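You operate a simulated robot arm through the tools that you are given. There is no shell and no other tool.

The job below is to be done with a simulated two-armed robot. You get a single attempt, and the scene is never put back.

Task
Sort the four defects on to their fields of the mat.
Fine: black bean, broken bean, rough stone and cream shell; the green bean stays.

The check looks at the end state, three seconds after you hand in, the way a careful person would. Anything else that was tipped, shoved, dropped, spilled or broken makes it a failure.

Robot
Two 7-joint arms with fingered hands on one trunk that stands fixed in place. Base frame: the origin is at the foot of the trunk, x ahead of it, y to its left, z up; the work surface is at about z = 0.885. Units: m, degrees, N and s.
The left shoulder is at [0.07, 0.132, 1.117], the right one opposite. With the tool pointing down near the work surface each hand reaches from about 0.38 to 0.64 m from the base axis, measured 20 degrees to its own side. Payload 2.3 kg a hand.
Tool frame (each hand has its own): the origin (TCP) lies between the finger pads and is the grasp point; the fingertips stand 0.025 m ahead of it; z points along the fingers, y is the line along which they close. The gripper opens to 0.088 m; its body begins 0.029 m behind the TCP. The gripper is a hand of 3 fingers: y runs from the thumb to the fingers, the wrist lies at [-0.013, -0.097, -0.162] in the tool frame.
Orientation is that of the tool frame in the base frame, as a unit quaternion [w, x, y, z]. With the fingers straight down and the wrist toward the robot, the tool's x, y and z point along [0, 1, 0], [1, 0, 0] and [0, 0, -1] of the base frame.

Tools
- The arms move only by the tool servo_tool. It takes "left_plan", "right_plan" or both (then of equal length, played together; a hand with none holds still); each is a list of rows, each an object of numbers (a shift or turn left out is 0): "tx", "ty", "tz": the shift along the base's x, y, z in m; "wx", "wy", "wz": the turn, a rotation vector about the base's x, y, z in degrees. In form: [{"tx": .., "ty": .., "tz": .., "wx": .., "wy": .., "wz": ..}, ...]. A call has 1 to 20 rows; each row is the pose to reach, as a shift and turn from the pose commanded when the call began. Rows are played at 5 a second. More than 0.05 m and 8.6 degrees between two rows, and nothing of the call is played. A pose out of reach is approached as far as the arm can. The call stops where the force on the tool passes 40 N (or 10 N more than at its start, if that is more) or the arm is blocked; 0.2 s more then pass. In this call time passes only in rows, and 0.2 s behind the last. The reply holds the time, the measured pose of the TCP, the force on the tool along the base axes, the opening and the grip force, in the units named above and with some noise, with the torque about the TCP (base axes, N m) and any sound that the robot's microphone picked up.
- Cameras (640 x 400 px; columns grow to the right, rows downward): "scene" is now at [0.1084, -0.0505, 1.4158]; the picture's right is [-0.66, -0.75, 0.00], its down [-0.57, 0.50, -0.65] and it looks along [0.49, -0.43, -0.76] (base axes); focal length 366 px, centre (320, 200). "left" rides on the left gripper at [-0.058, -0.085, -0.099] in its tool frame; the picture's right is [-0.67, -0.35, 0.66], its down [0.69, -0.63, 0.37] and it looks along [0.29, 0.69, 0.66] (tool axes); focal length 261 px, centre (320, 200). "right" rides on the right gripper at [0.058, -0.085, -0.1] in its tool frame; the picture's right is [-0.67, 0.35, -0.66], its down [-0.69, -0.63, 0.37] and it looks along [-0.29, 0.69, 0.66] (tool axes); focal length 261 px, centre (320, 200). There is no depth. A picture from a camera that has moved, and an enlarged one, comes with that camera's place and axes in the base frame and with its lens.
- grab_frame(camera): a new picture of that camera. No time passes.
- lift_body(by): slides the trunk up (or, below 0, down) by that many m; the arms and the scene camera ride with it, the base frame stays. It gives what a move gives, with no picture.
- set_fingers(index, middle, thumb_bend, thumb_turn, hand): sets how far each is bent, from 0 (flat) to 1 (curled in); at 0.3 the hand is open as for a grip, at 0.7 the pads meet at the TCP. One left out holds its place. A second passes; each finger stops where it meets its share of the squeeze, and holds until it gets a number again. It is the only way to open and close the hand. It gives what a move gives, with no picture; readings hold the bend of each and the force on the fingers (four entries, about 0 where the hand has none), thumb and palm. thumb_turn goes from beside the hand (0) to across from the fingers (1), as for a grip.
- head_to(pan, tilt): turns the head with the scene camera to pan (to the left, within 86 degrees either way) and tilt (down, from -29 to 69), counted from straight ahead of the robot. It gives what a move gives.
- zoom(camera, box): a new picture of the part [left, top, right, bottom] of that camera's present view, enlarged. No time passes.
- job_done(): hands the job in; it is judged then, once.

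Nothing tells you positions but the pictures and the camera data. Unless the task says otherwise, let go and move clear before handing in.

The tools are called after "Emit:" by a JSON object that holds its "fn" and its "kwargs". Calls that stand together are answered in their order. servo_tool: Moves the arms, as the interface text tells. Its arguments: {"type":"object","properties":{"left_plan":{"type":"array","items":{"type":"object","properties":{"tx":{"type":"number"},"ty":{"type":"number"},"tz":{"type":"number"},"wx":{"type":"number"},"wy":{"type":"number"},"wz":{"type":"number"}}}},"right_plan":{"type":"array","items":{"type":"object","properties":{"tx":{"type":"number"},"ty":{"type":"number"},"tz":{"type":"number"},"wx":{"type":"number"},"wy":{"type":"number"},"wz":{"type":"number"}}}}},"required":[]} The other tools are called the same way: lift_body (by) moves the trunk up or down; set_fingers (index, middle, thumb_bend, thumb_turn, hand) moves the fingers one by one; head_to (pan, tilt) turns the head that bears the scene camera; grab_frame (camera) takes a picture; zoom (camera, box) takes an enlarged picture of a part of a camera's view; job_done () hands the job in.

At the start:

```text
clock: 0.0
left_tcp_pos: [0.4161, -0.0824, 1.0686]
left_tool_rot: [0.0, 0.707, 0.707, 0.0]
left_force: [-0.4, -1.0, 0.0]
left_torque: [0.02, -0.01, 0.0]
left_gripper_width: 0.0876
left_gripper_force: 0.1
left_shape: jaw
left_bend: [0.3, 0.3, 0.3, 0.98]
left_finger forces: [0.1, 0.0, 0.0, 0.0, 0.0, 0.0]
right_tcp_pos: [0.2395, -0.3637, 1.0677]
right_tool_rot: [0.0, 0.707, 0.707, 0.0]
right_force: [-0.5, -0.1, -0.2]
right_torque: [0.0, 0.01, 0.0]
right_gripper_width: 0.0877
right_gripper_force: 0.1
right_shape: jaw
right_bend: [0.3, 0.3, 0.3, 0.98]
right_finger forces: [0.1, 0.1, 0.1, 0.0, 0.1, 0.1]
trunk travel left (down, up): [-0.675, 0.165]
head pan, tilt (commanded): [-41.1, 49.7]
```

scene: 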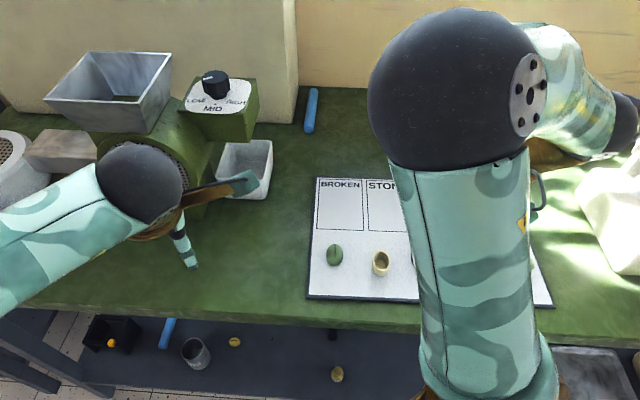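
right: 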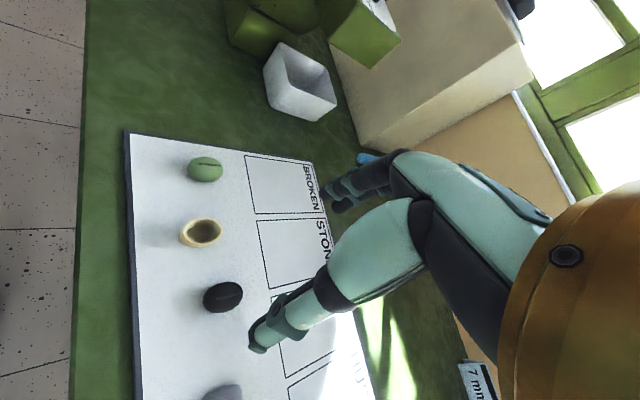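
left: 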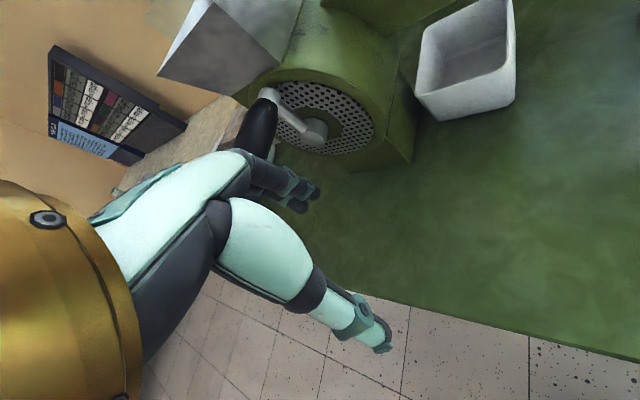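

The mat with its fields is partly hidden behind the right arm; I see a green bean, a cream shell, a black bean and something grey along the near row. First I look closer with zooms before moving anything.

Emit:
{"fn": "zoom", "kwargs": {"camera": "scene", "box": [280, 160, 580, 320]}}

Emit:
{"fn": "zoom", "kwargs": {"camera": "right", "box": [100, 100, 420, 400]}}

Emit:
{"fn": "grab_frame", "kwargs": {"camera": "scene"}}

```text
2.13 times, centred on (430, 240) of scene
camera zoom: at [0.1084, -0.0505, 1.4158], right [-0.66, -0.75, 0.0], down [-0.57, 0.5, -0.65], along [0.49, -0.43, -0.76], focal length 782 px, centre (85, 115)
```

zoom: 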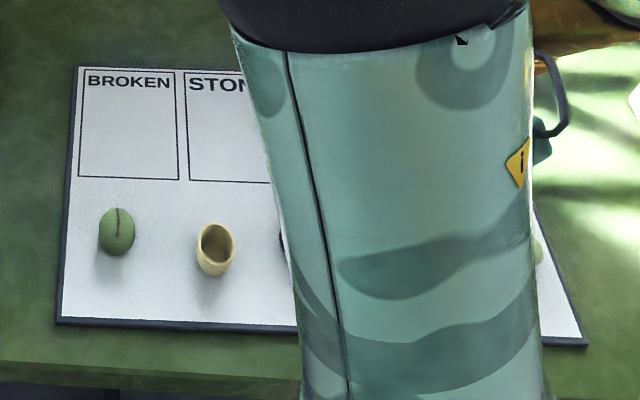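

```text
1.33 times, centred on (260, 250) of right
camera zoom: at [0.153, -0.3059, 1.1665], right [0.35, -0.67, 0.66], down [-0.63, -0.69, -0.37], along [0.69, -0.29, -0.66], focal length 348 px, centre (400, 133)
```

zoom: 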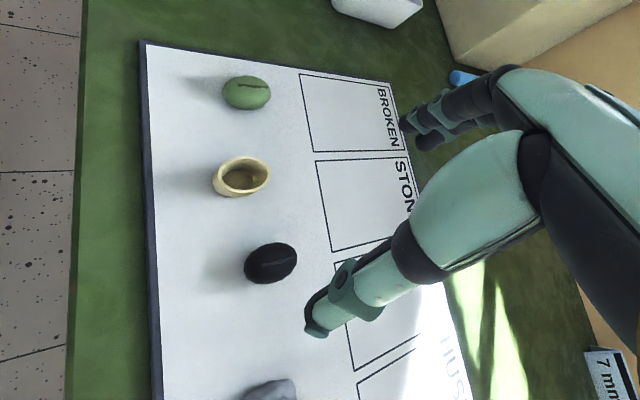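

```text
taken
camera scene: at [0.1084, -0.0505, 1.4158], right [-0.66, -0.75, 0.0], down [-0.57, 0.5, -0.65], along [0.49, -0.43, -0.76], focal length 366 px, centre (320, 200)
```

scene: 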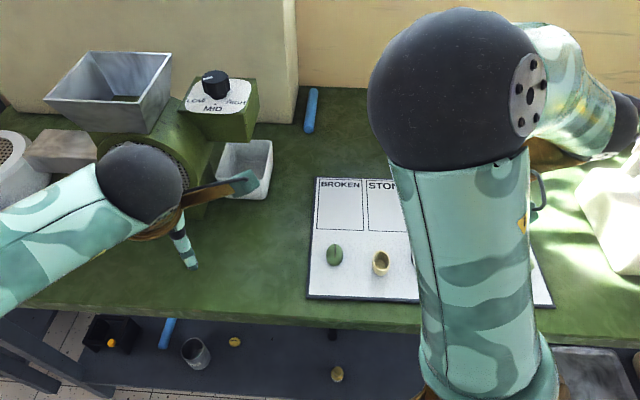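

The mat lies diagonally to the robot's right, its item row running from about (0.34, -0.28) to (0.11, -0.51). I turn the right hand 45 degrees at safe height so its camera can look along the mat and its closing line stands across the row.

Emit:
{"fn": "servo_tool", "kwargs": {"right_plan": [{"wz": -7.5, "tz": 0.01}, {"wz": -15, "tz": 0.02}, {"wz": -22.5, "tz": 0.03}, {"wz": -30, "tz": 0.04}, {"wz": -37.5, "tz": 0.05}, {"wz": -45, "tz": 0.06}]}}

```text
clock: 1.4
left_tcp_pos: [0.4161, -0.0823, 1.0683]
left_tool_rot: [-0.001, 0.707, 0.707, -0.001]
left_force: [0.3, 0.0, 0.3]
left_torque: [0.01, 0.0, 0.0]
left_gripper_width: 0.0876
left_gripper_force: 0.0
left_shape: jaw
left_bend: [0.3, 0.3, 0.3, 0.98]
left_finger forces: [0.0, 0.0, 0.1, 0.1, 0.1, 0.0]
right_tcp_pos: [0.2398, -0.3632, 1.1279]
right_tool_rot: [0.0, 0.924, 0.383, -0.001]
right_force: [-0.3, -0.2, 0.6]
right_torque: [0.0, 0.02, 0.0]
right_gripper_width: 0.0877
right_gripper_force: 0.1
right_shape: jaw
right_bend: [0.3, 0.3, 0.3, 0.98]
right_finger forces: [0.0, 0.1, 0.0, 0.0, 0.0, 0.0]
trunk travel left (down, up): [-0.675, 0.165]
head pan, tilt (commanded): [-41.1, 49.7]
```

Emit:
{"fn": "grab_frame", "kwargs": {"camera": "right"}}

Emit:
{"fn": "grab_frame", "kwargs": {"camera": "scene"}}

```text
taken
camera right: at [0.2206, -0.2623, 1.2267], right [-0.23, -0.72, 0.66], down [-0.93, -0.04, -0.37], along [0.29, -0.69, -0.66], focal length 261 px, centre (320, 200)
```

right: 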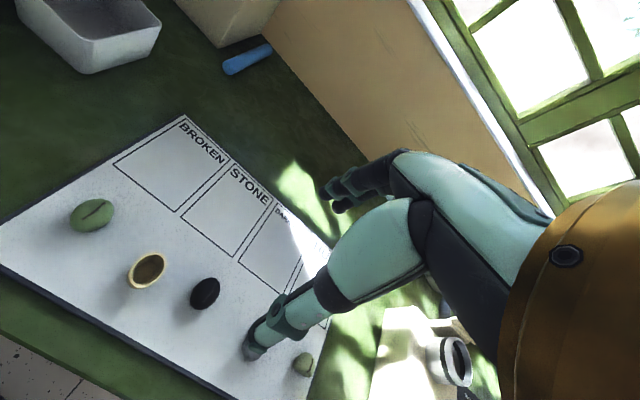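

```text
taken
camera scene: at [0.1092, -0.0499, 1.4157], right [-0.66, -0.75, 0.0], down [-0.57, 0.5, -0.65], along [0.49, -0.43, -0.76], focal length 366 px, centre (320, 200)
```

scene: 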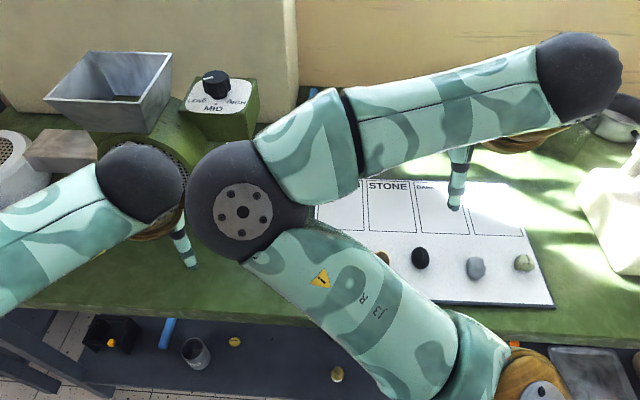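

Now the right half of the mat shows: black bean, grey stone and the small pale-green broken bean, and the fields beyond. I zoom in to read the labels.

Emit:
{"fn": "zoom", "kwargs": {"camera": "scene", "box": [310, 160, 570, 320]}}

Emit:
{"fn": "zoom", "kwargs": {"camera": "right", "box": [0, 100, 400, 400]}}

Emit:
{"fn": "zoom", "kwargs": {"camera": "right", "box": [180, 140, 380, 280]}}

Emit:
{"fn": "zoom", "kwargs": {"camera": "scene", "box": [400, 165, 560, 265]}}

```text
2.46 times, centred on (440, 240) of scene
camera zoom: at [0.1092, -0.0499, 1.4157], right [-0.66, -0.75, 0.0], down [-0.57, 0.5, -0.65], along [0.49, -0.43, -0.76], focal length 902 px, centre (25, 102)
```

zoom: 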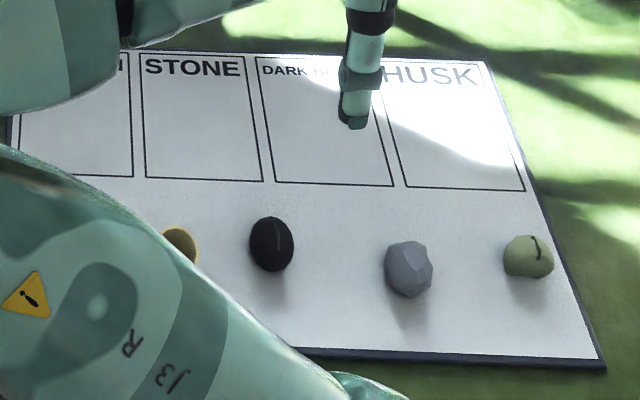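

```text
1.33 times, centred on (200, 250) of right
camera zoom: at [0.2206, -0.2623, 1.2267], right [-0.23, -0.72, 0.66], down [-0.93, -0.04, -0.37], along [0.29, -0.69, -0.66], focal length 348 px, centre (480, 133)
```

zoom: 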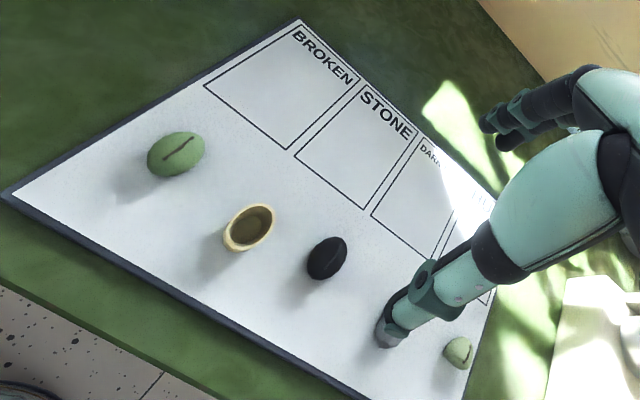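

```text
2.86 times, centred on (280, 210) of right
camera zoom: at [0.2206, -0.2623, 1.2267], right [-0.23, -0.72, 0.66], down [-0.93, -0.04, -0.37], along [0.29, -0.69, -0.66], focal length 745 px, centre (434, 171)
```

zoom: 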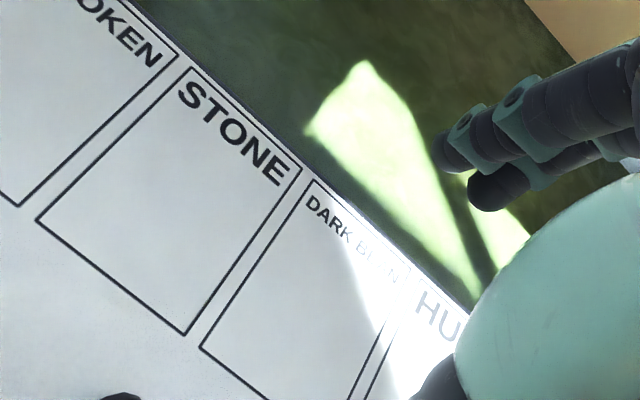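

```text
4.00 times, centred on (480, 215) of scene
camera zoom: at [0.1092, -0.0499, 1.4157], right [-0.66, -0.75, 0.0], down [-0.57, 0.5, -0.65], along [0.49, -0.43, -0.76], focal length 1466 px, centre (-320, 140)
```

zoom: 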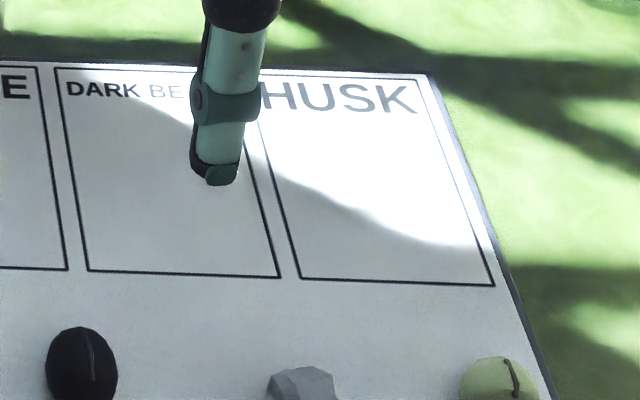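

Fields read BROKEN, STONE, DARK BEAN, HUSK from left to right; the broken bean is the pale one at the far right end. The right elbow sits very near the left wrist, so I look around to the left to find free room to park the left arm.

Emit:
{"fn": "head_to", "kwargs": {"pan": 0, "tilt": 45}}

Emit:
{"fn": "grab_frame", "kwargs": {"camera": "scene"}}

Emit:
{"fn": "grab_frame", "kwargs": {"camera": "left"}}

```text
clock: 2.5
left_tcp_pos: [0.4158, -0.0826, 1.069]
left_tool_rot: [0.0, 0.707, 0.707, 0.001]
left_force: [0.3, -0.7, 0.3]
left_torque: [0.0, 0.0, 0.01]
left_gripper_width: 0.0877
left_gripper_force: 0.0
left_shape: jaw
left_bend: [0.3, 0.3, 0.3, 0.98]
left_finger forces: [0.1, 0.0, 0.0, 0.0, 0.0, 0.1]
right_tcp_pos: [0.24, -0.3638, 1.1263]
right_tool_rot: [-0.001, 0.924, 0.383, 0.0]
right_force: [0.5, -0.2, 0.1]
right_torque: [0.02, 0.03, -0.01]
right_gripper_width: 0.0876
right_gripper_force: 0.1
right_shape: jaw
right_bend: [0.3, 0.3, 0.3, 0.98]
right_finger forces: [0.1, 0.1, 0.0, 0.1, 0.1, 0.0]
trunk travel left (down, up): [-0.675, 0.165]
head pan, tilt (commanded): [0.0, 45.0]
```

```text
taken
camera scene: at [0.1316, 0.0004, 1.4222], right [0.0, -1.0, 0.0], down [-0.71, 0.0, -0.71], along [0.71, 0.0, -0.71], focal length 366 px, centre (320, 200)
```

scene: 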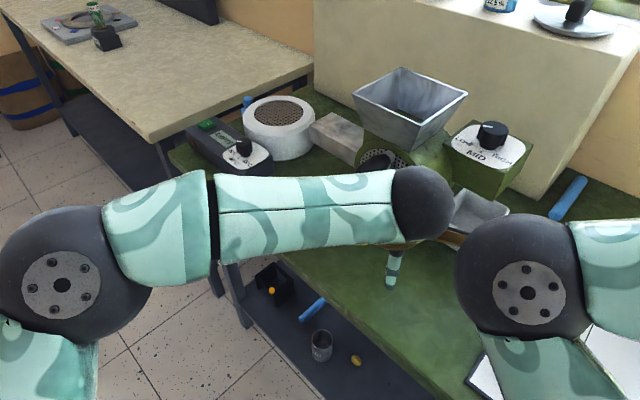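

```text
taken
camera left: at [0.3308, -0.1395, 1.1688], right [-0.35, -0.67, -0.66], down [-0.63, 0.69, -0.37], along [0.69, 0.29, -0.66], focal length 261 px, centre (320, 200)
```

left: 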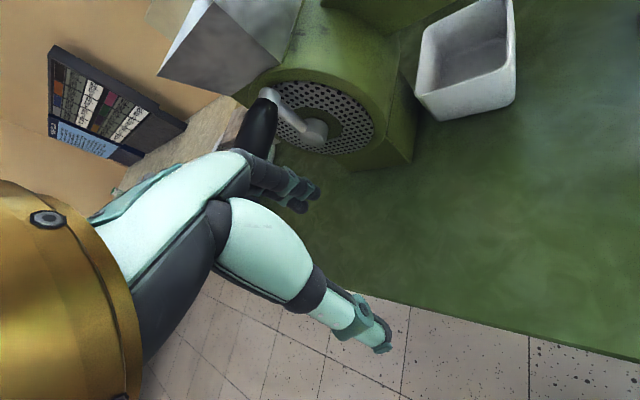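

The space left and back of the left hand is open floor, while the grinder and crank lie ahead of it. I draw the left hand back toward the robot and then to the left, well away from the right elbow.

Emit:
{"fn": "servo_tool", "kwargs": {"left_plan": [{"tx": -0.02, "tz": 0.005}, {"tx": -0.04, "tz": 0.01}, {"tx": -0.05, "ty": 0.02, "tz": 0.02}, {"tx": -0.05, "ty": 0.05, "tz": 0.03}, {"tx": -0.05, "ty": 0.08, "tz": 0.03}, {"tx": -0.05, "ty": 0.11, "tz": 0.03}, {"tx": -0.05, "ty": 0.14, "tz": 0.03}, {"tx": -0.05, "ty": 0.17, "tz": 0.03}, {"tx": -0.05, "ty": 0.2, "tz": 0.03}]}}

Emit:
{"fn": "grab_frame", "kwargs": {"camera": "scene"}}

```text
clock: 3.4
left_tcp_pos: [0.3643, -0.0545, 1.0884]
left_tool_rot: [-0.003, 0.707, 0.707, 0.003]
left_force: [0.8, 1.0, -0.4]
left_torque: [0.02, 0.07, 0.06]
left_gripper_width: 0.0877
left_gripper_force: 0.1
left_shape: jaw
left_bend: [0.3, 0.3, 0.3, 0.98]
left_finger forces: [0.0, 0.0, 0.0, 0.1, 0.1, 0.0]
right_tcp_pos: [0.2415, -0.3626, 1.1282]
right_tool_rot: [0.002, 0.922, 0.387, -0.001]
right_force: [0.5, 0.1, 0.9]
right_torque: [0.0, 0.04, -0.01]
right_gripper_width: 0.0876
right_gripper_force: 0.0
right_shape: jaw
right_bend: [0.3, 0.3, 0.3, 0.98]
right_finger forces: [0.0, 0.0, 0.0, 0.0, 0.0, 0.0]
trunk travel left (down, up): [-0.675, 0.165]
head pan, tilt (commanded): [0.0, 45.0]
stopped in row 4 (left hand): the force on the tool passed its limit at 108 N (the readings are from after the stop); the commanded pose is now the measured one
```

```text
taken
camera scene: at [0.131, 0.0019, 1.4223], right [0.0, -1.0, 0.0], down [-0.71, 0.0, -0.71], along [0.71, 0.0, -0.71], focal length 366 px, centre (320, 200)
```

scene: 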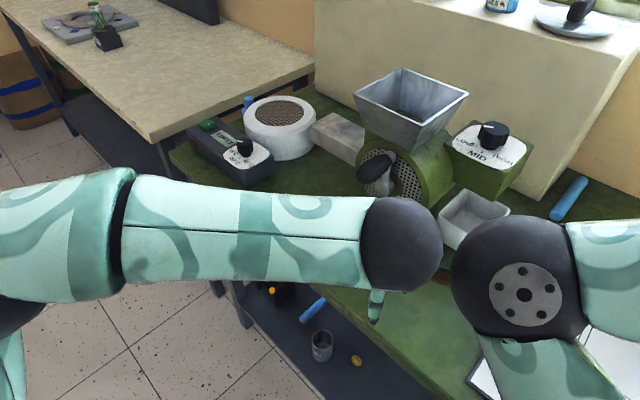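

The left wrist seems to have brushed the right elbow, since the right hand shifted a hair. I move the left hand straight to the left, directly away from the right arm.

Emit:
{"fn": "servo_tool", "kwargs": {"left_plan": [{"ty": 0.02}, {"ty": 0.04}, {"ty": 0.06}, {"ty": 0.09}, {"ty": 0.12}, {"ty": 0.15}]}}

Emit:
{"fn": "grab_frame", "kwargs": {"camera": "scene"}}

Emit:
{"fn": "grab_frame", "kwargs": {"camera": "left"}}

```text
clock: 3.7
left_tcp_pos: [0.365, -0.0463, 1.0886]
left_tool_rot: [-0.005, 0.705, 0.709, 0.005]
left_force: [1.2, 0.2, -1.0]
left_torque: [0.05, 0.02, 0.05]
left_gripper_width: 0.0874
left_gripper_force: 0.1
left_shape: jaw
left_bend: [0.3, 0.3, 0.3, 0.98]
left_finger forces: [0.1, 0.0, 0.0, 0.1, 0.0, 0.0]
right_tcp_pos: [0.2425, -0.3615, 1.1286]
right_tool_rot: [0.002, 0.921, 0.389, 0.0]
right_force: [0.0, 0.0, -0.4]
right_torque: [0.01, 0.01, 0.0]
right_gripper_width: 0.0877
right_gripper_force: 0.0
right_shape: jaw
right_bend: [0.3, 0.3, 0.3, 0.98]
right_finger forces: [0.1, 0.0, 0.0, 0.1, 0.0, 0.1]
trunk travel left (down, up): [-0.675, 0.165]
head pan, tilt (commanded): [0.0, 45.0]
stopped in row 1 (left hand): the force on the tool passed its limit at 69 N (the readings are from after the stop); the commanded pose is now the measured one
```

```text
taken
camera scene: at [0.1316, 0.0007, 1.4222], right [0.0, -1.0, 0.0], down [-0.71, 0.0, -0.71], along [0.71, 0.0, -0.71], focal length 366 px, centre (320, 200)
```

scene: 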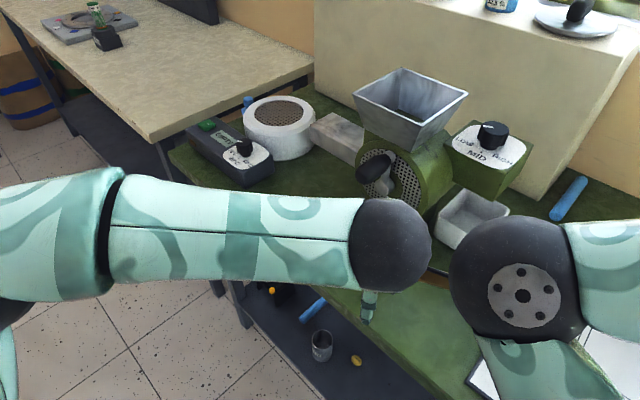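

```text
taken
camera left: at [0.2797, -0.1067, 1.1863], right [-0.34, -0.66, -0.66], down [-0.63, 0.69, -0.36], along [0.69, 0.3, -0.66], focal length 261 px, centre (320, 200)
```

left: 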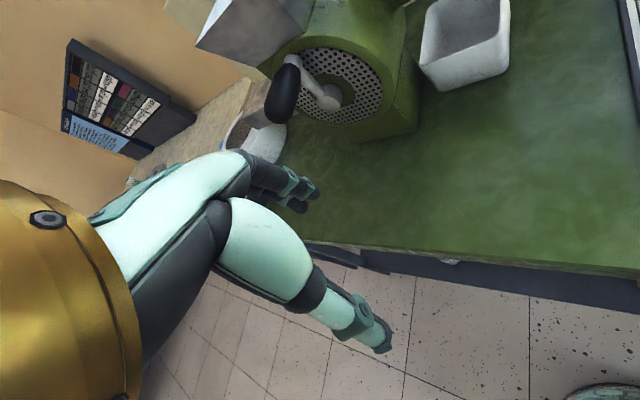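

The left hand stops even when moving away, so I need to see what the left arm is touching. I turn the head to inspect the left elbow and the space between the arms.

Emit:
{"fn": "head_to", "kwargs": {"pan": 60, "tilt": 45}}

Emit:
{"fn": "grab_frame", "kwargs": {"camera": "scene"}}

Emit:
{"fn": "head_to", "kwargs": {"pan": -10, "tilt": 69}}

Emit:
{"fn": "grab_frame", "kwargs": {"camera": "scene"}}

Emit:
{"fn": "grab_frame", "kwargs": {"camera": "right"}}

```text
clock: 5.0
left_tcp_pos: [0.3641, -0.047, 1.0872]
left_tool_rot: [-0.006, 0.706, 0.709, 0.005]
left_force: [3.2, -2.0, -4.4]
left_torque: [0.55, -0.12, 0.47]
left_gripper_width: 0.0876
left_gripper_force: 0.0
left_shape: jaw
left_bend: [0.3, 0.3, 0.3, 0.98]
left_finger forces: [0.1, 0.0, 0.1, 0.0, 0.1, 0.0]
right_tcp_pos: [0.2417, -0.362, 1.1284]
right_tool_rot: [0.003, 0.922, 0.388, 0.001]
right_force: [-0.1, -0.7, 0.5]
right_torque: [0.0, 0.01, -0.01]
right_gripper_width: 0.0876
right_gripper_force: 0.0
right_shape: jaw
right_bend: [0.3, 0.3, 0.3, 0.98]
right_finger forces: [0.1, 0.1, 0.0, 0.0, 0.0, 0.0]
trunk travel left (down, up): [-0.675, 0.165]
head pan, tilt (commanded): [60.0, 45.0]
```

```text
taken
camera scene: at [0.0909, 0.0709, 1.4222], right [0.87, -0.5, 0.0], down [-0.35, -0.61, -0.71], along [0.35, 0.61, -0.71], focal length 366 px, centre (320, 200)
```

scene: 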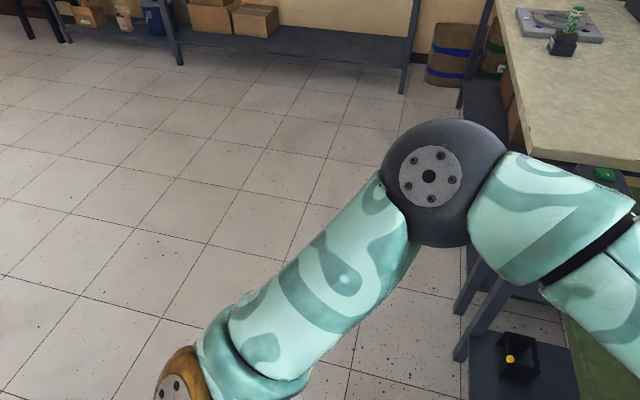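

```text
clock: 6.4
left_tcp_pos: [0.3651, -0.048, 1.0871]
left_tool_rot: [-0.005, 0.705, 0.709, 0.006]
left_force: [4.4, -2.1, -4.6]
left_torque: [0.61, -0.01, 0.56]
left_gripper_width: 0.0877
left_gripper_force: 0.0
left_shape: jaw
left_bend: [0.3, 0.3, 0.3, 0.98]
left_finger forces: [0.0, 0.0, 0.0, 0.0, 0.0, 0.0]
right_tcp_pos: [0.2418, -0.3625, 1.1278]
right_tool_rot: [0.003, 0.921, 0.388, 0.001]
right_force: [0.3, 0.1, -0.1]
right_torque: [0.04, 0.0, 0.03]
right_gripper_width: 0.0879
right_gripper_force: 0.1
right_shape: jaw
right_bend: [0.3, 0.3, 0.3, 0.98]
right_finger forces: [0.0, 0.0, 0.0, 0.0, 0.0, 0.1]
trunk travel left (down, up): [-0.675, 0.165]
head pan, tilt (commanded): [-10.0, 68.8]
```

```text
taken
camera scene: at [0.1052, -0.0092, 1.3934], right [-0.17, -0.98, 0.0], down [-0.92, 0.16, -0.36], along [0.36, -0.06, -0.93], focal length 366 px, centre (320, 200)
```

scene: 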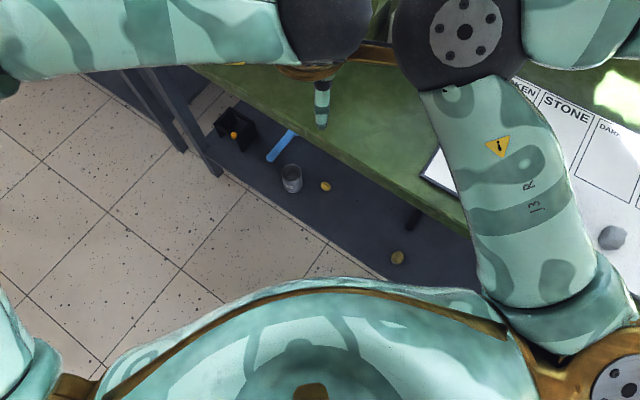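

```text
taken
camera right: at [0.22, -0.2607, 1.2272], right [-0.22, -0.72, 0.66], down [-0.93, -0.05, -0.37], along [0.3, -0.69, -0.66], focal length 261 px, centre (320, 200)
```

right: 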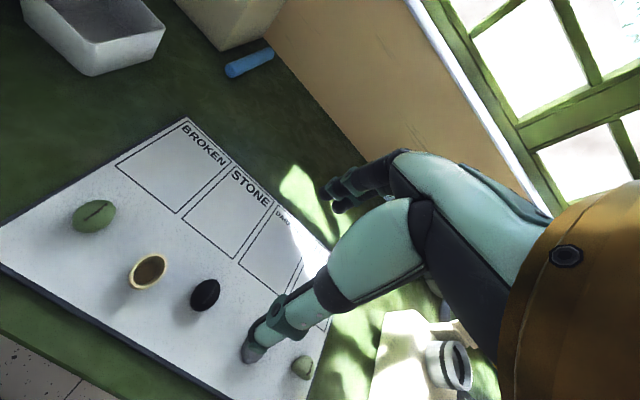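

The left hand's camera mount is hooked just below and in front of the right elbow, with the contact force pushing the hand forward and down. I back it out that way (forward and down), then go left.

Emit:
{"fn": "servo_tool", "kwargs": {"left_plan": [{"tx": 0.01, "tz": -0.01}, {"tx": 0.02, "tz": -0.02}, {"tx": 0.035, "tz": -0.03}, {"tx": 0.045, "tz": -0.035}]}}

Emit:
{"fn": "grab_frame", "kwargs": {"camera": "scene"}}

```text
clock: 7.4
left_tcp_pos: [0.4107, -0.0485, 1.0522]
left_tool_rot: [-0.005, 0.705, 0.709, 0.004]
left_force: [0.0, 0.4, -0.6]
left_torque: [0.01, -0.03, 0.03]
left_gripper_width: 0.0875
left_gripper_force: 0.1
left_shape: jaw
left_bend: [0.3, 0.3, 0.3, 0.98]
left_finger forces: [0.0, 0.0, 0.0, 0.1, 0.0, 0.1]
right_tcp_pos: [0.243, -0.362, 1.1278]
right_tool_rot: [0.004, 0.922, 0.387, 0.0]
right_force: [0.6, 0.4, 0.6]
right_torque: [0.01, 0.01, 0.01]
right_gripper_width: 0.0879
right_gripper_force: 0.1
right_shape: jaw
right_bend: [0.3, 0.3, 0.3, 0.98]
right_finger forces: [0.0, 0.0, 0.0, 0.0, 0.1, 0.0]
trunk travel left (down, up): [-0.675, 0.165]
head pan, tilt (commanded): [-10.0, 68.8]
```

```text
taken
camera scene: at [0.1056, -0.0093, 1.3933], right [-0.17, -0.98, 0.0], down [-0.92, 0.16, -0.36], along [0.36, -0.06, -0.93], focal length 366 px, centre (320, 200)
```

scene: 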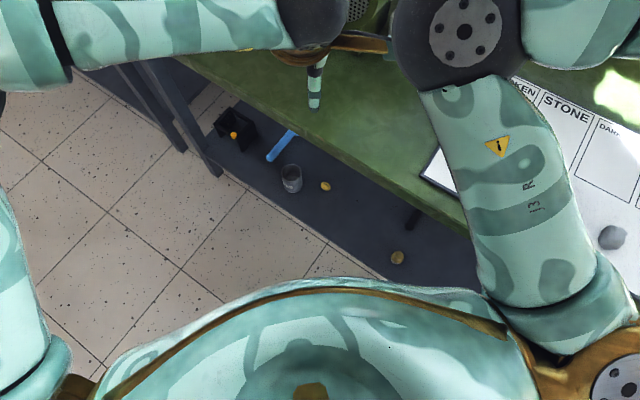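

The contact is gone (forces near zero). Now I take the left hand to the left.

Emit:
{"fn": "servo_tool", "kwargs": {"left_plan": [{"ty": 0.015}, {"ty": 0.03}, {"ty": 0.05}, {"ty": 0.07}, {"ty": 0.09}, {"ty": 0.11}, {"ty": 0.13}, {"ty": 0.15}, {"ty": 0.17}, {"ty": 0.19}]}}

Emit:
{"fn": "grab_frame", "kwargs": {"camera": "scene"}}

```text
clock: 9.6
left_tcp_pos: [0.4096, 0.1419, 1.0536]
left_tool_rot: [-0.004, 0.705, 0.709, 0.004]
left_force: [-0.1, -0.5, -0.1]
left_torque: [0.02, -0.01, 0.0]
left_gripper_width: 0.0875
left_gripper_force: 0.1
left_shape: jaw
left_bend: [0.3, 0.3, 0.3, 0.98]
left_finger forces: [0.1, 0.0, 0.1, 0.0, 0.0, 0.0]
right_tcp_pos: [0.2403, -0.3605, 1.1277]
right_tool_rot: [0.004, 0.922, 0.388, 0.0]
right_force: [0.7, 0.4, 0.4]
right_torque: [0.02, 0.02, -0.03]
right_gripper_width: 0.0876
right_gripper_force: 0.1
right_shape: jaw
right_bend: [0.3, 0.3, 0.3, 0.98]
right_finger forces: [0.0, 0.0, 0.0, 0.1, 0.0, 0.0]
trunk travel left (down, up): [-0.675, 0.165]
head pan, tilt (commanded): [-10.0, 68.8]
```

```text
taken
camera scene: at [0.1049, -0.0082, 1.3934], right [-0.17, -0.98, 0.0], down [-0.92, 0.16, -0.36], along [0.36, -0.06, -0.93], focal length 366 px, centre (320, 200)
```

scene: 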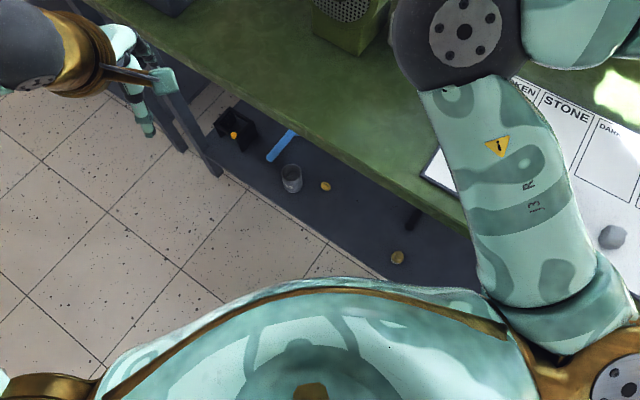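

The left arm is now well clear. I raise the trunk so the right arm has more room to fold above the near row, and point the head back at the mat.

Emit:
{"fn": "lift_body", "kwargs": {"by": 0.08}}

Emit:
{"fn": "head_to", "kwargs": {"pan": -45, "tilt": 52}}

Emit:
{"fn": "grab_frame", "kwargs": {"camera": "scene"}}

Emit:
{"fn": "grab_frame", "kwargs": {"camera": "right"}}

```text
clock: 10.8
left_tcp_pos: [0.4095, 0.1413, 1.1336]
left_tool_rot: [-0.004, 0.705, 0.709, 0.004]
left_force: [-0.1, -0.3, -0.3]
left_torque: [0.0, -0.01, -0.01]
left_gripper_width: 0.0876
left_gripper_force: 0.1
left_shape: jaw
left_bend: [0.3, 0.3, 0.3, 0.98]
left_finger forces: [0.1, 0.0, 0.1, 0.1, 0.0, 0.0]
right_tcp_pos: [0.2424, -0.3611, 1.2078]
right_tool_rot: [0.002, 0.922, 0.388, 0.001]
right_force: [0.2, 0.5, 0.1]
right_torque: [0.0, -0.03, -0.02]
right_gripper_width: 0.0876
right_gripper_force: 0.1
right_shape: jaw
right_bend: [0.3, 0.3, 0.3, 0.98]
right_finger forces: [0.1, 0.0, 0.1, 0.1, 0.0, 0.0]
trunk travel left (down, up): [-0.755, 0.085]
head pan, tilt (commanded): [-10.0, 68.8]
```

```text
clock: 11.8
left_tcp_pos: [0.409, 0.1424, 1.132]
left_tool_rot: [-0.004, 0.705, 0.709, 0.005]
left_force: [0.2, 0.3, 0.7]
left_torque: [-0.02, 0.01, 0.01]
left_gripper_width: 0.0875
left_gripper_force: 0.1
left_shape: jaw
left_bend: [0.3, 0.3, 0.3, 0.98]
left_finger forces: [0.0, 0.1, 0.0, 0.1, 0.0, 0.1]
right_tcp_pos: [0.2412, -0.3608, 1.2079]
right_tool_rot: [0.003, 0.922, 0.388, 0.0]
right_force: [-0.1, -0.6, 0.0]
right_torque: [-0.02, 0.0, -0.04]
right_gripper_width: 0.0874
right_gripper_force: 0.0
right_shape: jaw
right_bend: [0.3, 0.3, 0.3, 0.98]
right_finger forces: [0.0, 0.1, 0.1, 0.0, 0.1, 0.0]
trunk travel left (down, up): [-0.755, 0.085]
head pan, tilt (commanded): [-45.0, 52.0]
```

```text
taken
camera scene: at [0.1032, -0.0524, 1.4927], right [-0.71, -0.71, 0.0], down [-0.56, 0.56, -0.62], along [0.44, -0.43, -0.79], focal length 366 px, centre (320, 200)
```

scene: 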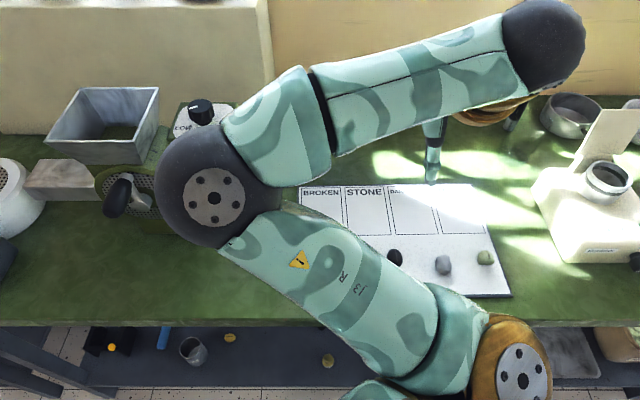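

```text
taken
camera right: at [0.22, -0.2606, 1.3072], right [-0.22, -0.72, 0.66], down [-0.93, -0.05, -0.37], along [0.3, -0.69, -0.66], focal length 261 px, centre (320, 200)
```

right: 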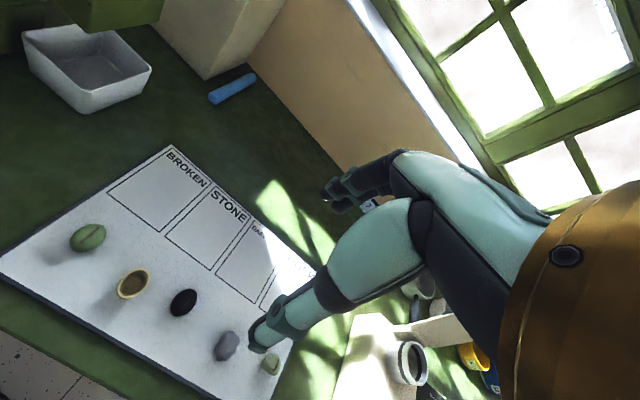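

From two views the objects sit at about: black (0.237,-0.377), stone (0.167,-0.428), broken (0.122,-0.494), shell (0.271,-0.324), green (0.333,-0.279). I bring the right hand down over the black bean to a hover and check.

Emit:
{"fn": "servo_tool", "kwargs": {"right_plan": [{"tx": -0.002, "ty": -0.008, "tz": -0.025}, {"tx": -0.004, "ty": -0.016, "tz": -0.05}, {"tx": -0.004, "ty": -0.016, "tz": -0.08}, {"tx": -0.004, "ty": -0.016, "tz": -0.11}, {"tx": -0.004, "ty": -0.016, "tz": -0.14}, {"tx": -0.004, "ty": -0.016, "tz": -0.17}, {"tx": -0.004, "ty": -0.016, "tz": -0.2}]}}

Emit:
{"fn": "grab_frame", "kwargs": {"camera": "scene"}}

Emit:
{"fn": "grab_frame", "kwargs": {"camera": "right"}}

```text
clock: 13.4
left_tcp_pos: [0.41, 0.141, 1.1326]
left_tool_rot: [-0.005, 0.705, 0.709, 0.004]
left_force: [-0.3, -0.3, 0.1]
left_torque: [-0.01, -0.02, 0.0]
left_gripper_width: 0.0875
left_gripper_force: 0.1
left_shape: jaw
left_bend: [0.3, 0.3, 0.3, 0.98]
left_finger forces: [0.0, 0.1, 0.0, 0.0, 0.1, 0.0]
right_tcp_pos: [0.249, -0.3937, 1.0042]
right_tool_rot: [0.002, 0.921, 0.389, 0.0]
right_force: [-0.4, -1.1, -0.3]
right_torque: [-0.03, -0.02, -0.02]
right_gripper_width: 0.0879
right_gripper_force: 0.1
right_shape: jaw
right_bend: [0.3, 0.3, 0.3, 0.98]
right_finger forces: [0.0, 0.0, 0.0, 0.0, 0.1, 0.1]
right hand out of reach, approached as far as the arm can: row 4, 5, 6, 7
trunk travel left (down, up): [-0.755, 0.085]
head pan, tilt (commanded): [-45.0, 52.0]
```

```text
taken
camera scene: at [0.1038, -0.053, 1.4926], right [-0.71, -0.71, 0.0], down [-0.56, 0.56, -0.62], along [0.43, -0.44, -0.79], focal length 366 px, centre (320, 200)
```

scene: 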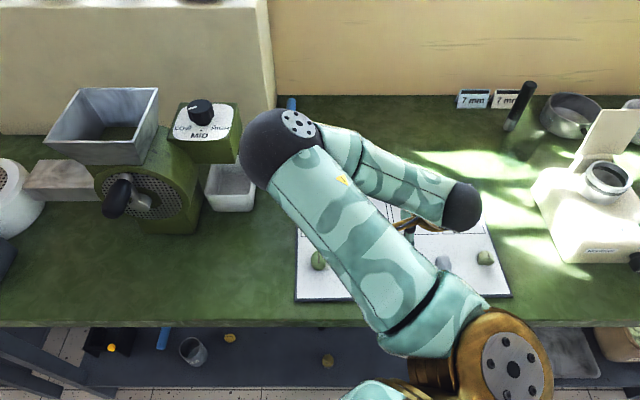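

```text
taken
camera right: at [0.2269, -0.2931, 1.1034], right [-0.22, -0.72, 0.66], down [-0.93, -0.05, -0.37], along [0.3, -0.69, -0.66], focal length 261 px, centre (320, 200)
```

right: 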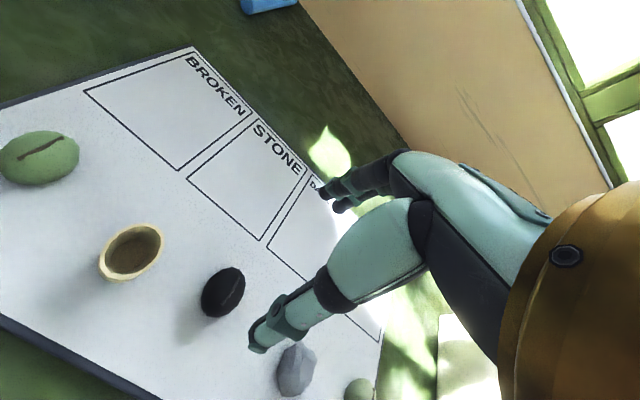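

The wrist can't fold that close to the shoulder at this height, so the arm stopped about 2 cm short. Raising the trunk fully lowers the wrist relative to the shoulder, which gives the room; then I go over the bean.

Emit:
{"fn": "lift_body", "kwargs": {"by": 0.085}}

Emit:
{"fn": "servo_tool", "kwargs": {"right_plan": [{"tz": -0.03}, {"tz": -0.06}, {"tx": -0.004, "ty": 0.006, "tz": -0.08}, {"tx": -0.008, "ty": 0.012, "tz": -0.1}, {"tx": -0.012, "ty": 0.017, "tz": -0.11}]}}

Emit:
{"fn": "grab_frame", "kwargs": {"camera": "right"}}

Emit:
{"fn": "grab_frame", "kwargs": {"camera": "scene"}}

```text
clock: 14.6
left_tcp_pos: [0.4084, 0.1414, 1.2172]
left_tool_rot: [-0.004, 0.706, 0.708, 0.005]
left_force: [0.5, -1.2, 0.5]
left_torque: [0.01, 0.0, 0.03]
left_gripper_width: 0.0877
left_gripper_force: 0.0
left_shape: jaw
left_bend: [0.3, 0.3, 0.3, 0.98]
left_finger forces: [0.0, 0.0, 0.1, 0.0, 0.0, 0.1]
right_tcp_pos: [0.2483, -0.3943, 1.0905]
right_tool_rot: [0.002, 0.922, 0.388, 0.0]
right_force: [0.0, -0.1, 0.7]
right_torque: [-0.01, -0.02, -0.05]
right_gripper_width: 0.0878
right_gripper_force: 0.0
right_shape: jaw
right_bend: [0.3, 0.3, 0.3, 0.98]
right_finger forces: [0.0, 0.1, 0.0, 0.1, 0.0, 0.0]
trunk travel left (down, up): [-0.84, 0.0]
head pan, tilt (commanded): [-45.0, 52.0]
```

```text
clock: 15.8
left_tcp_pos: [0.4104, 0.1414, 1.2178]
left_tool_rot: [-0.004, 0.705, 0.709, 0.004]
left_force: [-0.7, -0.7, -0.3]
left_torque: [0.0, 0.01, 0.01]
left_gripper_width: 0.0876
left_gripper_force: 0.0
left_shape: jaw
left_bend: [0.3, 0.3, 0.3, 0.98]
left_finger forces: [0.1, 0.0, 0.0, 0.0, 0.1, 0.0]
right_tcp_pos: [0.2355, -0.3766, 0.9808]
right_tool_rot: [0.003, 0.921, 0.389, 0.0]
right_force: [0.6, -0.1, 0.7]
right_torque: [0.0, 0.0, 0.01]
right_gripper_width: 0.0878
right_gripper_force: 0.0
right_shape: jaw
right_bend: [0.3, 0.3, 0.3, 0.98]
right_finger forces: [0.0, 0.0, 0.0, 0.0, 0.1, 0.1]
trunk travel left (down, up): [-0.84, 0.0]
head pan, tilt (commanded): [-45.0, 52.0]
```

```text
taken
camera right: at [0.2137, -0.2758, 1.0796], right [-0.22, -0.72, 0.66], down [-0.93, -0.05, -0.37], along [0.3, -0.69, -0.66], focal length 261 px, centre (320, 200)
```

right: 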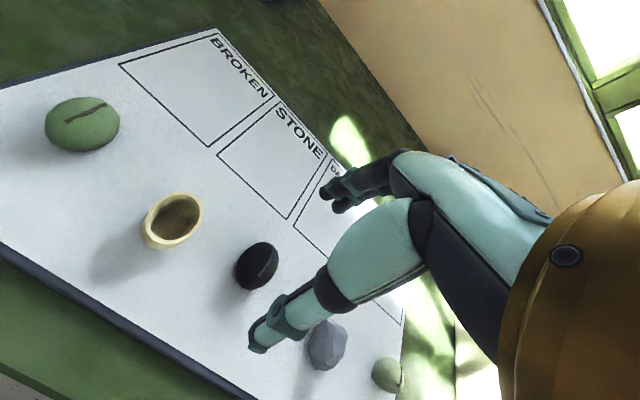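

```text
taken
camera scene: at [0.1033, -0.0531, 1.5777], right [-0.71, -0.71, 0.0], down [-0.56, 0.56, -0.62], along [0.44, -0.44, -0.79], focal length 366 px, centre (320, 200)
```

scene: 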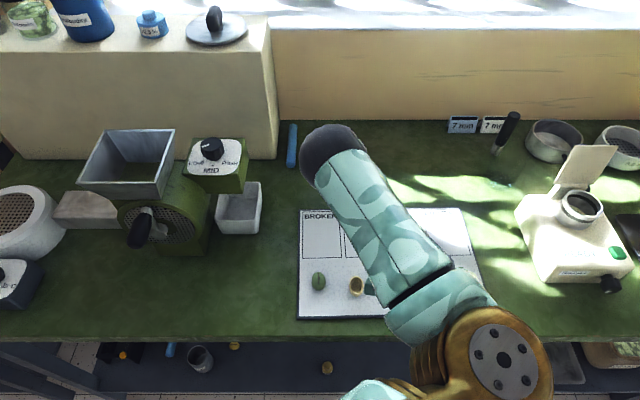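

The hand hovers right over the black bean at (0.2355,-0.377), with neighbours clear of the fingers. I descend to grasp height.

Emit:
{"fn": "servo_tool", "kwargs": {"right_plan": [{"tz": -0.02}, {"tz": -0.035}, {"tz": -0.045}, {"tz": -0.053}, {"tz": -0.058}]}}

Emit:
{"fn": "grab_frame", "kwargs": {"camera": "right"}}

```text
clock: 17.0
left_tcp_pos: [0.4099, 0.1414, 1.2172]
left_tool_rot: [-0.005, 0.705, 0.709, 0.005]
left_force: [-1.0, 0.0, 0.4]
left_torque: [-0.02, -0.02, 0.0]
left_gripper_width: 0.0877
left_gripper_force: 0.0
left_shape: jaw
left_bend: [0.3, 0.3, 0.3, 0.98]
left_finger forces: [0.0, 0.0, 0.1, 0.1, 0.0, 0.1]
right_tcp_pos: [0.2358, -0.3757, 0.921]
right_tool_rot: [0.002, 0.922, 0.388, 0.0]
right_force: [-0.4, 0.0, 0.4]
right_torque: [-0.01, 0.01, 0.01]
right_gripper_width: 0.0877
right_gripper_force: 0.0
right_shape: jaw
right_bend: [0.3, 0.3, 0.3, 0.98]
right_finger forces: [0.0, 0.1, 0.0, 0.1, 0.0, 0.1]
trunk travel left (down, up): [-0.84, 0.0]
head pan, tilt (commanded): [-45.0, 52.0]
```

```text
taken
camera right: at [0.2146, -0.2759, 1.0208], right [-0.22, -0.72, 0.66], down [-0.93, -0.05, -0.37], along [0.3, -0.69, -0.66], focal length 261 px, centre (320, 200)
```

right: 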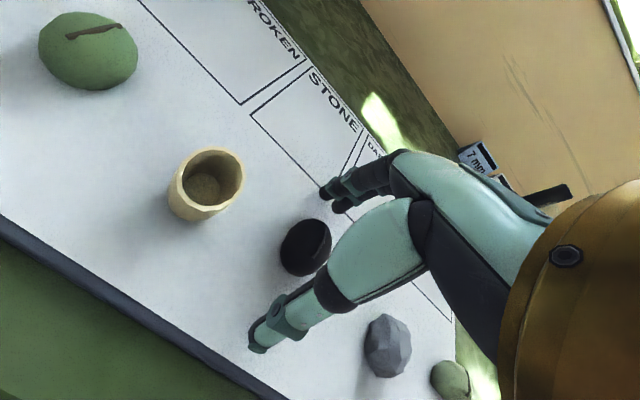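

No contact yet and the bean sits right between the fingers, centred under the TCP. I close the fingers gently.

Emit:
{"fn": "set_fingers", "kwargs": {"hand": "right", "index": 0.55, "middle": 0.55, "thumb_bend": 0.55}}

Emit:
{"fn": "grab_frame", "kwargs": {"camera": "right"}}

```text
clock: 18.0
left_tcp_pos: [0.4091, 0.1419, 1.2173]
left_tool_rot: [-0.006, 0.705, 0.709, 0.004]
left_force: [0.3, 0.0, 0.5]
left_torque: [0.01, 0.02, 0.02]
left_gripper_width: 0.0878
left_gripper_force: 0.0
left_shape: jaw
left_bend: [0.3, 0.3, 0.3, 0.98]
left_finger forces: [0.0, 0.0, 0.1, 0.1, 0.1, 0.0]
right_tcp_pos: [0.2366, -0.3763, 0.9214]
right_tool_rot: [0.002, 0.922, 0.387, -0.001]
right_force: [-1.3, -0.2, 0.1]
right_torque: [0.01, 0.02, -0.01]
right_gripper_width: 0.0316
right_gripper_force: 0.5
right_shape: fingers
right_bend: [0.54, 0.55, 0.54, 0.98]
right_finger forces: [0.2, 0.1, 0.0, 0.0, 0.3, 0.0]
trunk travel left (down, up): [-0.84, 0.0]
head pan, tilt (commanded): [-45.0, 52.0]
```

```text
taken
camera right: at [0.2146, -0.2757, 1.021], right [-0.22, -0.72, 0.66], down [-0.93, -0.05, -0.37], along [0.3, -0.69, -0.66], focal length 261 px, centre (320, 200)
```

right: 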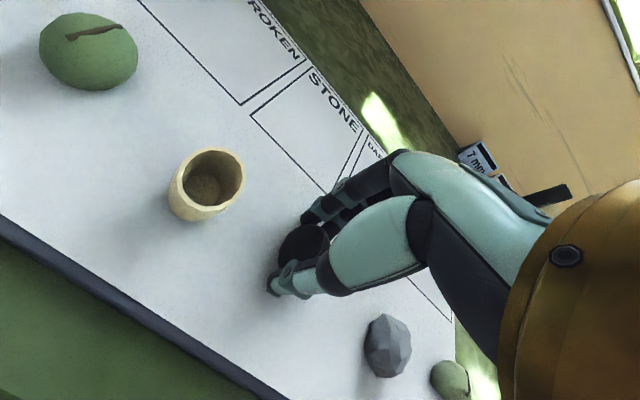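

The fingers just touch the bean (opening about 32 mm). I squeeze a bit more to hold it.

Emit:
{"fn": "set_fingers", "kwargs": {"hand": "right", "index": 0.62, "middle": 0.62, "thumb_bend": 0.62}}

Emit:
{"fn": "grab_frame", "kwargs": {"camera": "right"}}

```text
clock: 19.0
left_tcp_pos: [0.4095, 0.1418, 1.2171]
left_tool_rot: [-0.004, 0.705, 0.709, 0.005]
left_force: [-0.8, 0.2, 0.3]
left_torque: [0.0, 0.0, 0.0]
left_gripper_width: 0.0878
left_gripper_force: 0.0
left_shape: jaw
left_bend: [0.3, 0.3, 0.3, 0.98]
left_finger forces: [0.1, 0.0, 0.0, 0.0, 0.0, 0.0]
right_tcp_pos: [0.2365, -0.3765, 0.9219]
right_tool_rot: [0.003, 0.922, 0.388, 0.0]
right_force: [0.2, 0.1, -0.1]
right_torque: [0.01, 0.01, 0.01]
right_gripper_width: 0.0281
right_gripper_force: 5.3
right_shape: fingers
right_bend: [0.57, 0.59, 0.56, 0.97]
right_finger forces: [2.6, 2.2, 0.1, 0.1, 4.9, 0.0]
trunk travel left (down, up): [-0.84, 0.0]
head pan, tilt (commanded): [-45.0, 52.0]
```

```text
taken
camera right: at [0.2146, -0.2757, 1.021], right [-0.22, -0.72, 0.66], down [-0.93, -0.05, -0.37], along [0.3, -0.69, -0.66], focal length 261 px, centre (320, 200)
```

right: 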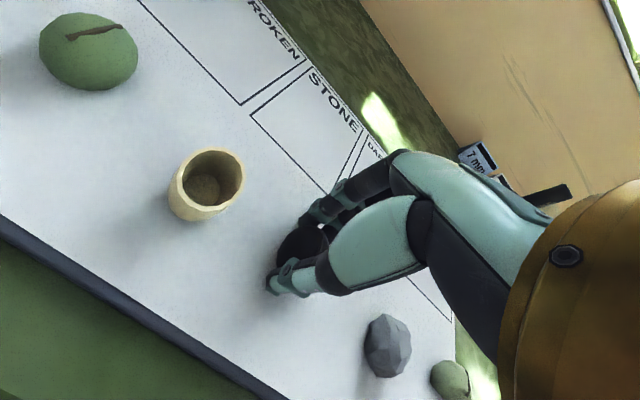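

The grip is balanced at about 5 N. I lift the bean 5 cm and check that it stays in hand.

Emit:
{"fn": "servo_tool", "kwargs": {"right_plan": [{"tz": 0.008}, {"tz": 0.02}, {"tz": 0.035}, {"tz": 0.05}]}}

Emit:
{"fn": "grab_frame", "kwargs": {"camera": "right"}}

Emit:
{"fn": "grab_frame", "kwargs": {"camera": "scene"}}

```text
clock: 20.0
left_tcp_pos: [0.4084, 0.1415, 1.2176]
left_tool_rot: [-0.005, 0.705, 0.709, 0.004]
left_force: [0.5, -0.2, 0.5]
left_torque: [0.02, 0.01, -0.02]
left_gripper_width: 0.0876
left_gripper_force: 0.0
left_shape: jaw
left_bend: [0.3, 0.3, 0.3, 0.98]
left_finger forces: [0.0, 0.0, 0.0, 0.0, 0.0, 0.1]
right_tcp_pos: [0.2369, -0.3758, 0.9726]
right_tool_rot: [0.002, 0.921, 0.389, 0.0]
right_force: [1.1, 1.0, -0.2]
right_torque: [0.02, 0.0, 0.04]
right_gripper_width: 0.0284
right_gripper_force: 5.2
right_shape: fingers
right_bend: [0.57, 0.59, 0.56, 0.97]
right_finger forces: [2.7, 2.3, 0.1, 0.0, 4.9, 0.1]
trunk travel left (down, up): [-0.84, 0.0]
head pan, tilt (commanded): [-45.0, 52.0]
```

```text
taken
camera right: at [0.2151, -0.2748, 1.0725], right [-0.22, -0.72, 0.66], down [-0.93, -0.05, -0.37], along [0.3, -0.69, -0.66], focal length 261 px, centre (320, 200)
```

right: 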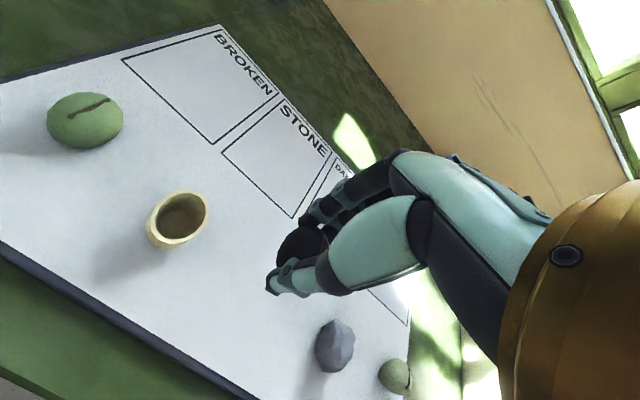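

```text
taken
camera scene: at [0.103, -0.0524, 1.5777], right [-0.71, -0.71, 0.0], down [-0.56, 0.56, -0.62], along [0.44, -0.44, -0.79], focal length 366 px, centre (320, 200)
```

scene: 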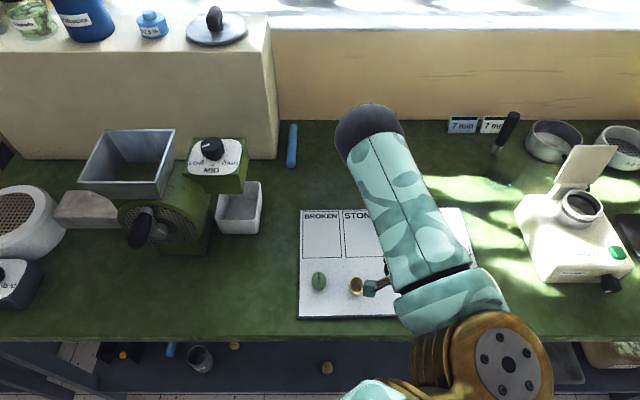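

The bean is held firmly. I carry it over the DARK BEAN field, whose centre I put at about (0.284,-0.498), staying at this height.

Emit:
{"fn": "servo_tool", "kwargs": {"right_plan": [{"tx": 0.008, "ty": -0.02, "tz": 0.005}, {"tx": 0.016, "ty": -0.045, "tz": 0.01}, {"tx": 0.025, "ty": -0.07, "tz": 0.01}, {"tx": 0.034, "ty": -0.095, "tz": 0.01}, {"tx": 0.043, "ty": -0.119, "tz": 0.01}]}}

Emit:
{"fn": "grab_frame", "kwargs": {"camera": "right"}}

Emit:
{"fn": "grab_frame", "kwargs": {"camera": "scene"}}

```text
clock: 21.2
left_tcp_pos: [0.4096, 0.1397, 1.2175]
left_tool_rot: [-0.005, 0.705, 0.709, 0.005]
left_force: [-0.4, 0.4, 1.1]
left_torque: [-0.01, -0.03, 0.0]
left_gripper_width: 0.0878
left_gripper_force: 0.1
left_shape: jaw
left_bend: [0.3, 0.3, 0.3, 0.98]
left_finger forces: [0.0, 0.0, 0.0, 0.0, 0.0, 0.0]
right_tcp_pos: [0.2783, -0.4994, 0.9817]
right_tool_rot: [0.002, 0.921, 0.389, 0.0]
right_force: [-0.1, 0.2, -0.9]
right_torque: [-0.03, -0.02, -0.01]
right_gripper_width: 0.0282
right_gripper_force: 4.8
right_shape: fingers
right_bend: [0.57, 0.59, 0.56, 0.97]
right_finger forces: [2.8, 2.3, 0.1, 0.1, 4.9, 0.0]
trunk travel left (down, up): [-0.84, 0.0]
head pan, tilt (commanded): [-45.0, 52.0]
```

```text
taken
camera right: at [0.2577, -0.3971, 1.0806], right [-0.22, -0.72, 0.66], down [-0.93, -0.05, -0.37], along [0.3, -0.69, -0.66], focal length 261 px, centre (320, 200)
```

right: 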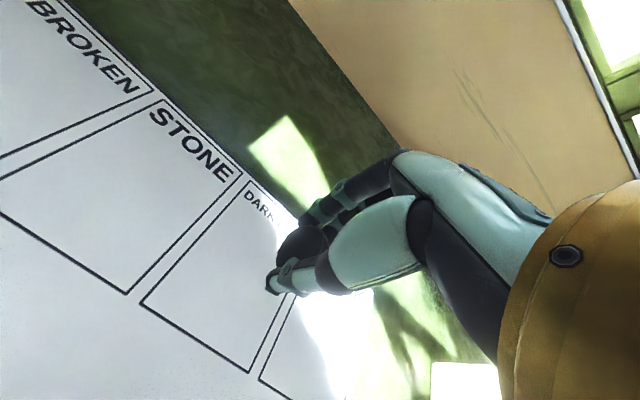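

```text
taken
camera scene: at [0.103, -0.0539, 1.5776], right [-0.71, -0.71, 0.0], down [-0.56, 0.56, -0.62], along [0.44, -0.43, -0.79], focal length 366 px, centre (320, 200)
```

scene: 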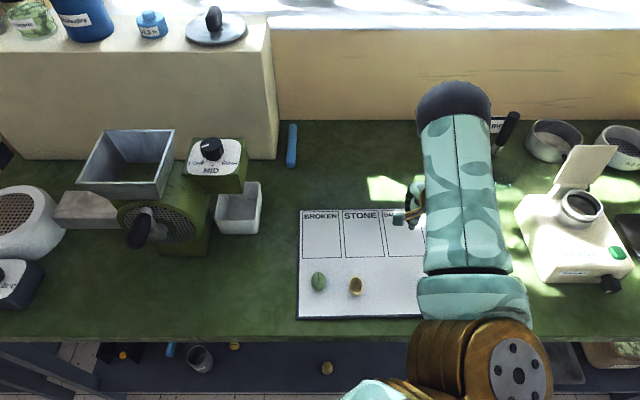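

By the hand camera the DARK BEAN field is centred at about (0.285,-0.498), just where the bean hangs. I lower it to the height at which it was picked up.

Emit:
{"fn": "servo_tool", "kwargs": {"right_plan": [{"tx": 0.003, "ty": 0.002, "tz": -0.02}, {"tx": 0.004, "ty": 0.002, "tz": -0.038}, {"tx": 0.004, "ty": 0.002, "tz": -0.048}, {"tx": 0.004, "ty": 0.002, "tz": -0.055}, {"tx": 0.004, "ty": 0.002, "tz": -0.059}]}}

Emit:
{"fn": "grab_frame", "kwargs": {"camera": "right"}}

```text
clock: 22.4
left_tcp_pos: [0.4093, 0.1407, 1.2182]
left_tool_rot: [-0.005, 0.705, 0.709, 0.005]
left_force: [-0.3, -0.5, -0.2]
left_torque: [-0.03, 0.02, 0.03]
left_gripper_width: 0.0875
left_gripper_force: 0.2
left_shape: jaw
left_bend: [0.3, 0.3, 0.3, 0.98]
left_finger forces: [0.1, 0.0, 0.0, 0.1, 0.1, 0.0]
right_tcp_pos: [0.2844, -0.4933, 0.9225]
right_tool_rot: [0.002, 0.921, 0.389, 0.0]
right_force: [-0.1, -0.7, 0.1]
right_torque: [0.01, -0.01, 0.02]
right_gripper_width: 0.0283
right_gripper_force: 5.1
right_shape: fingers
right_bend: [0.57, 0.59, 0.56, 0.97]
right_finger forces: [2.8, 2.4, 0.0, 0.0, 4.8, 0.0]
trunk travel left (down, up): [-0.84, 0.0]
head pan, tilt (commanded): [-45.0, 52.0]
```

```text
taken
camera right: at [0.2618, -0.3923, 1.0217], right [-0.22, -0.72, 0.66], down [-0.93, -0.05, -0.37], along [0.3, -0.69, -0.66], focal length 261 px, centre (320, 200)
```

right: 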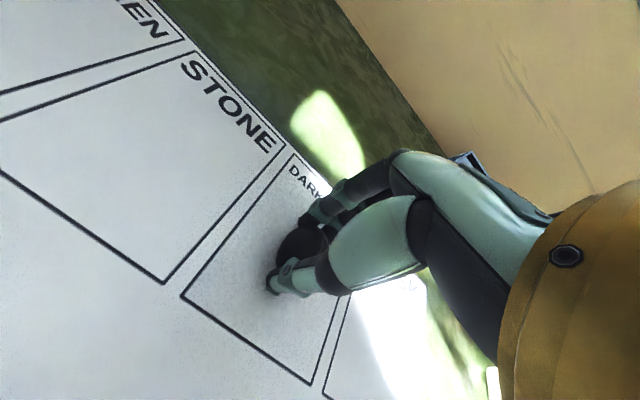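

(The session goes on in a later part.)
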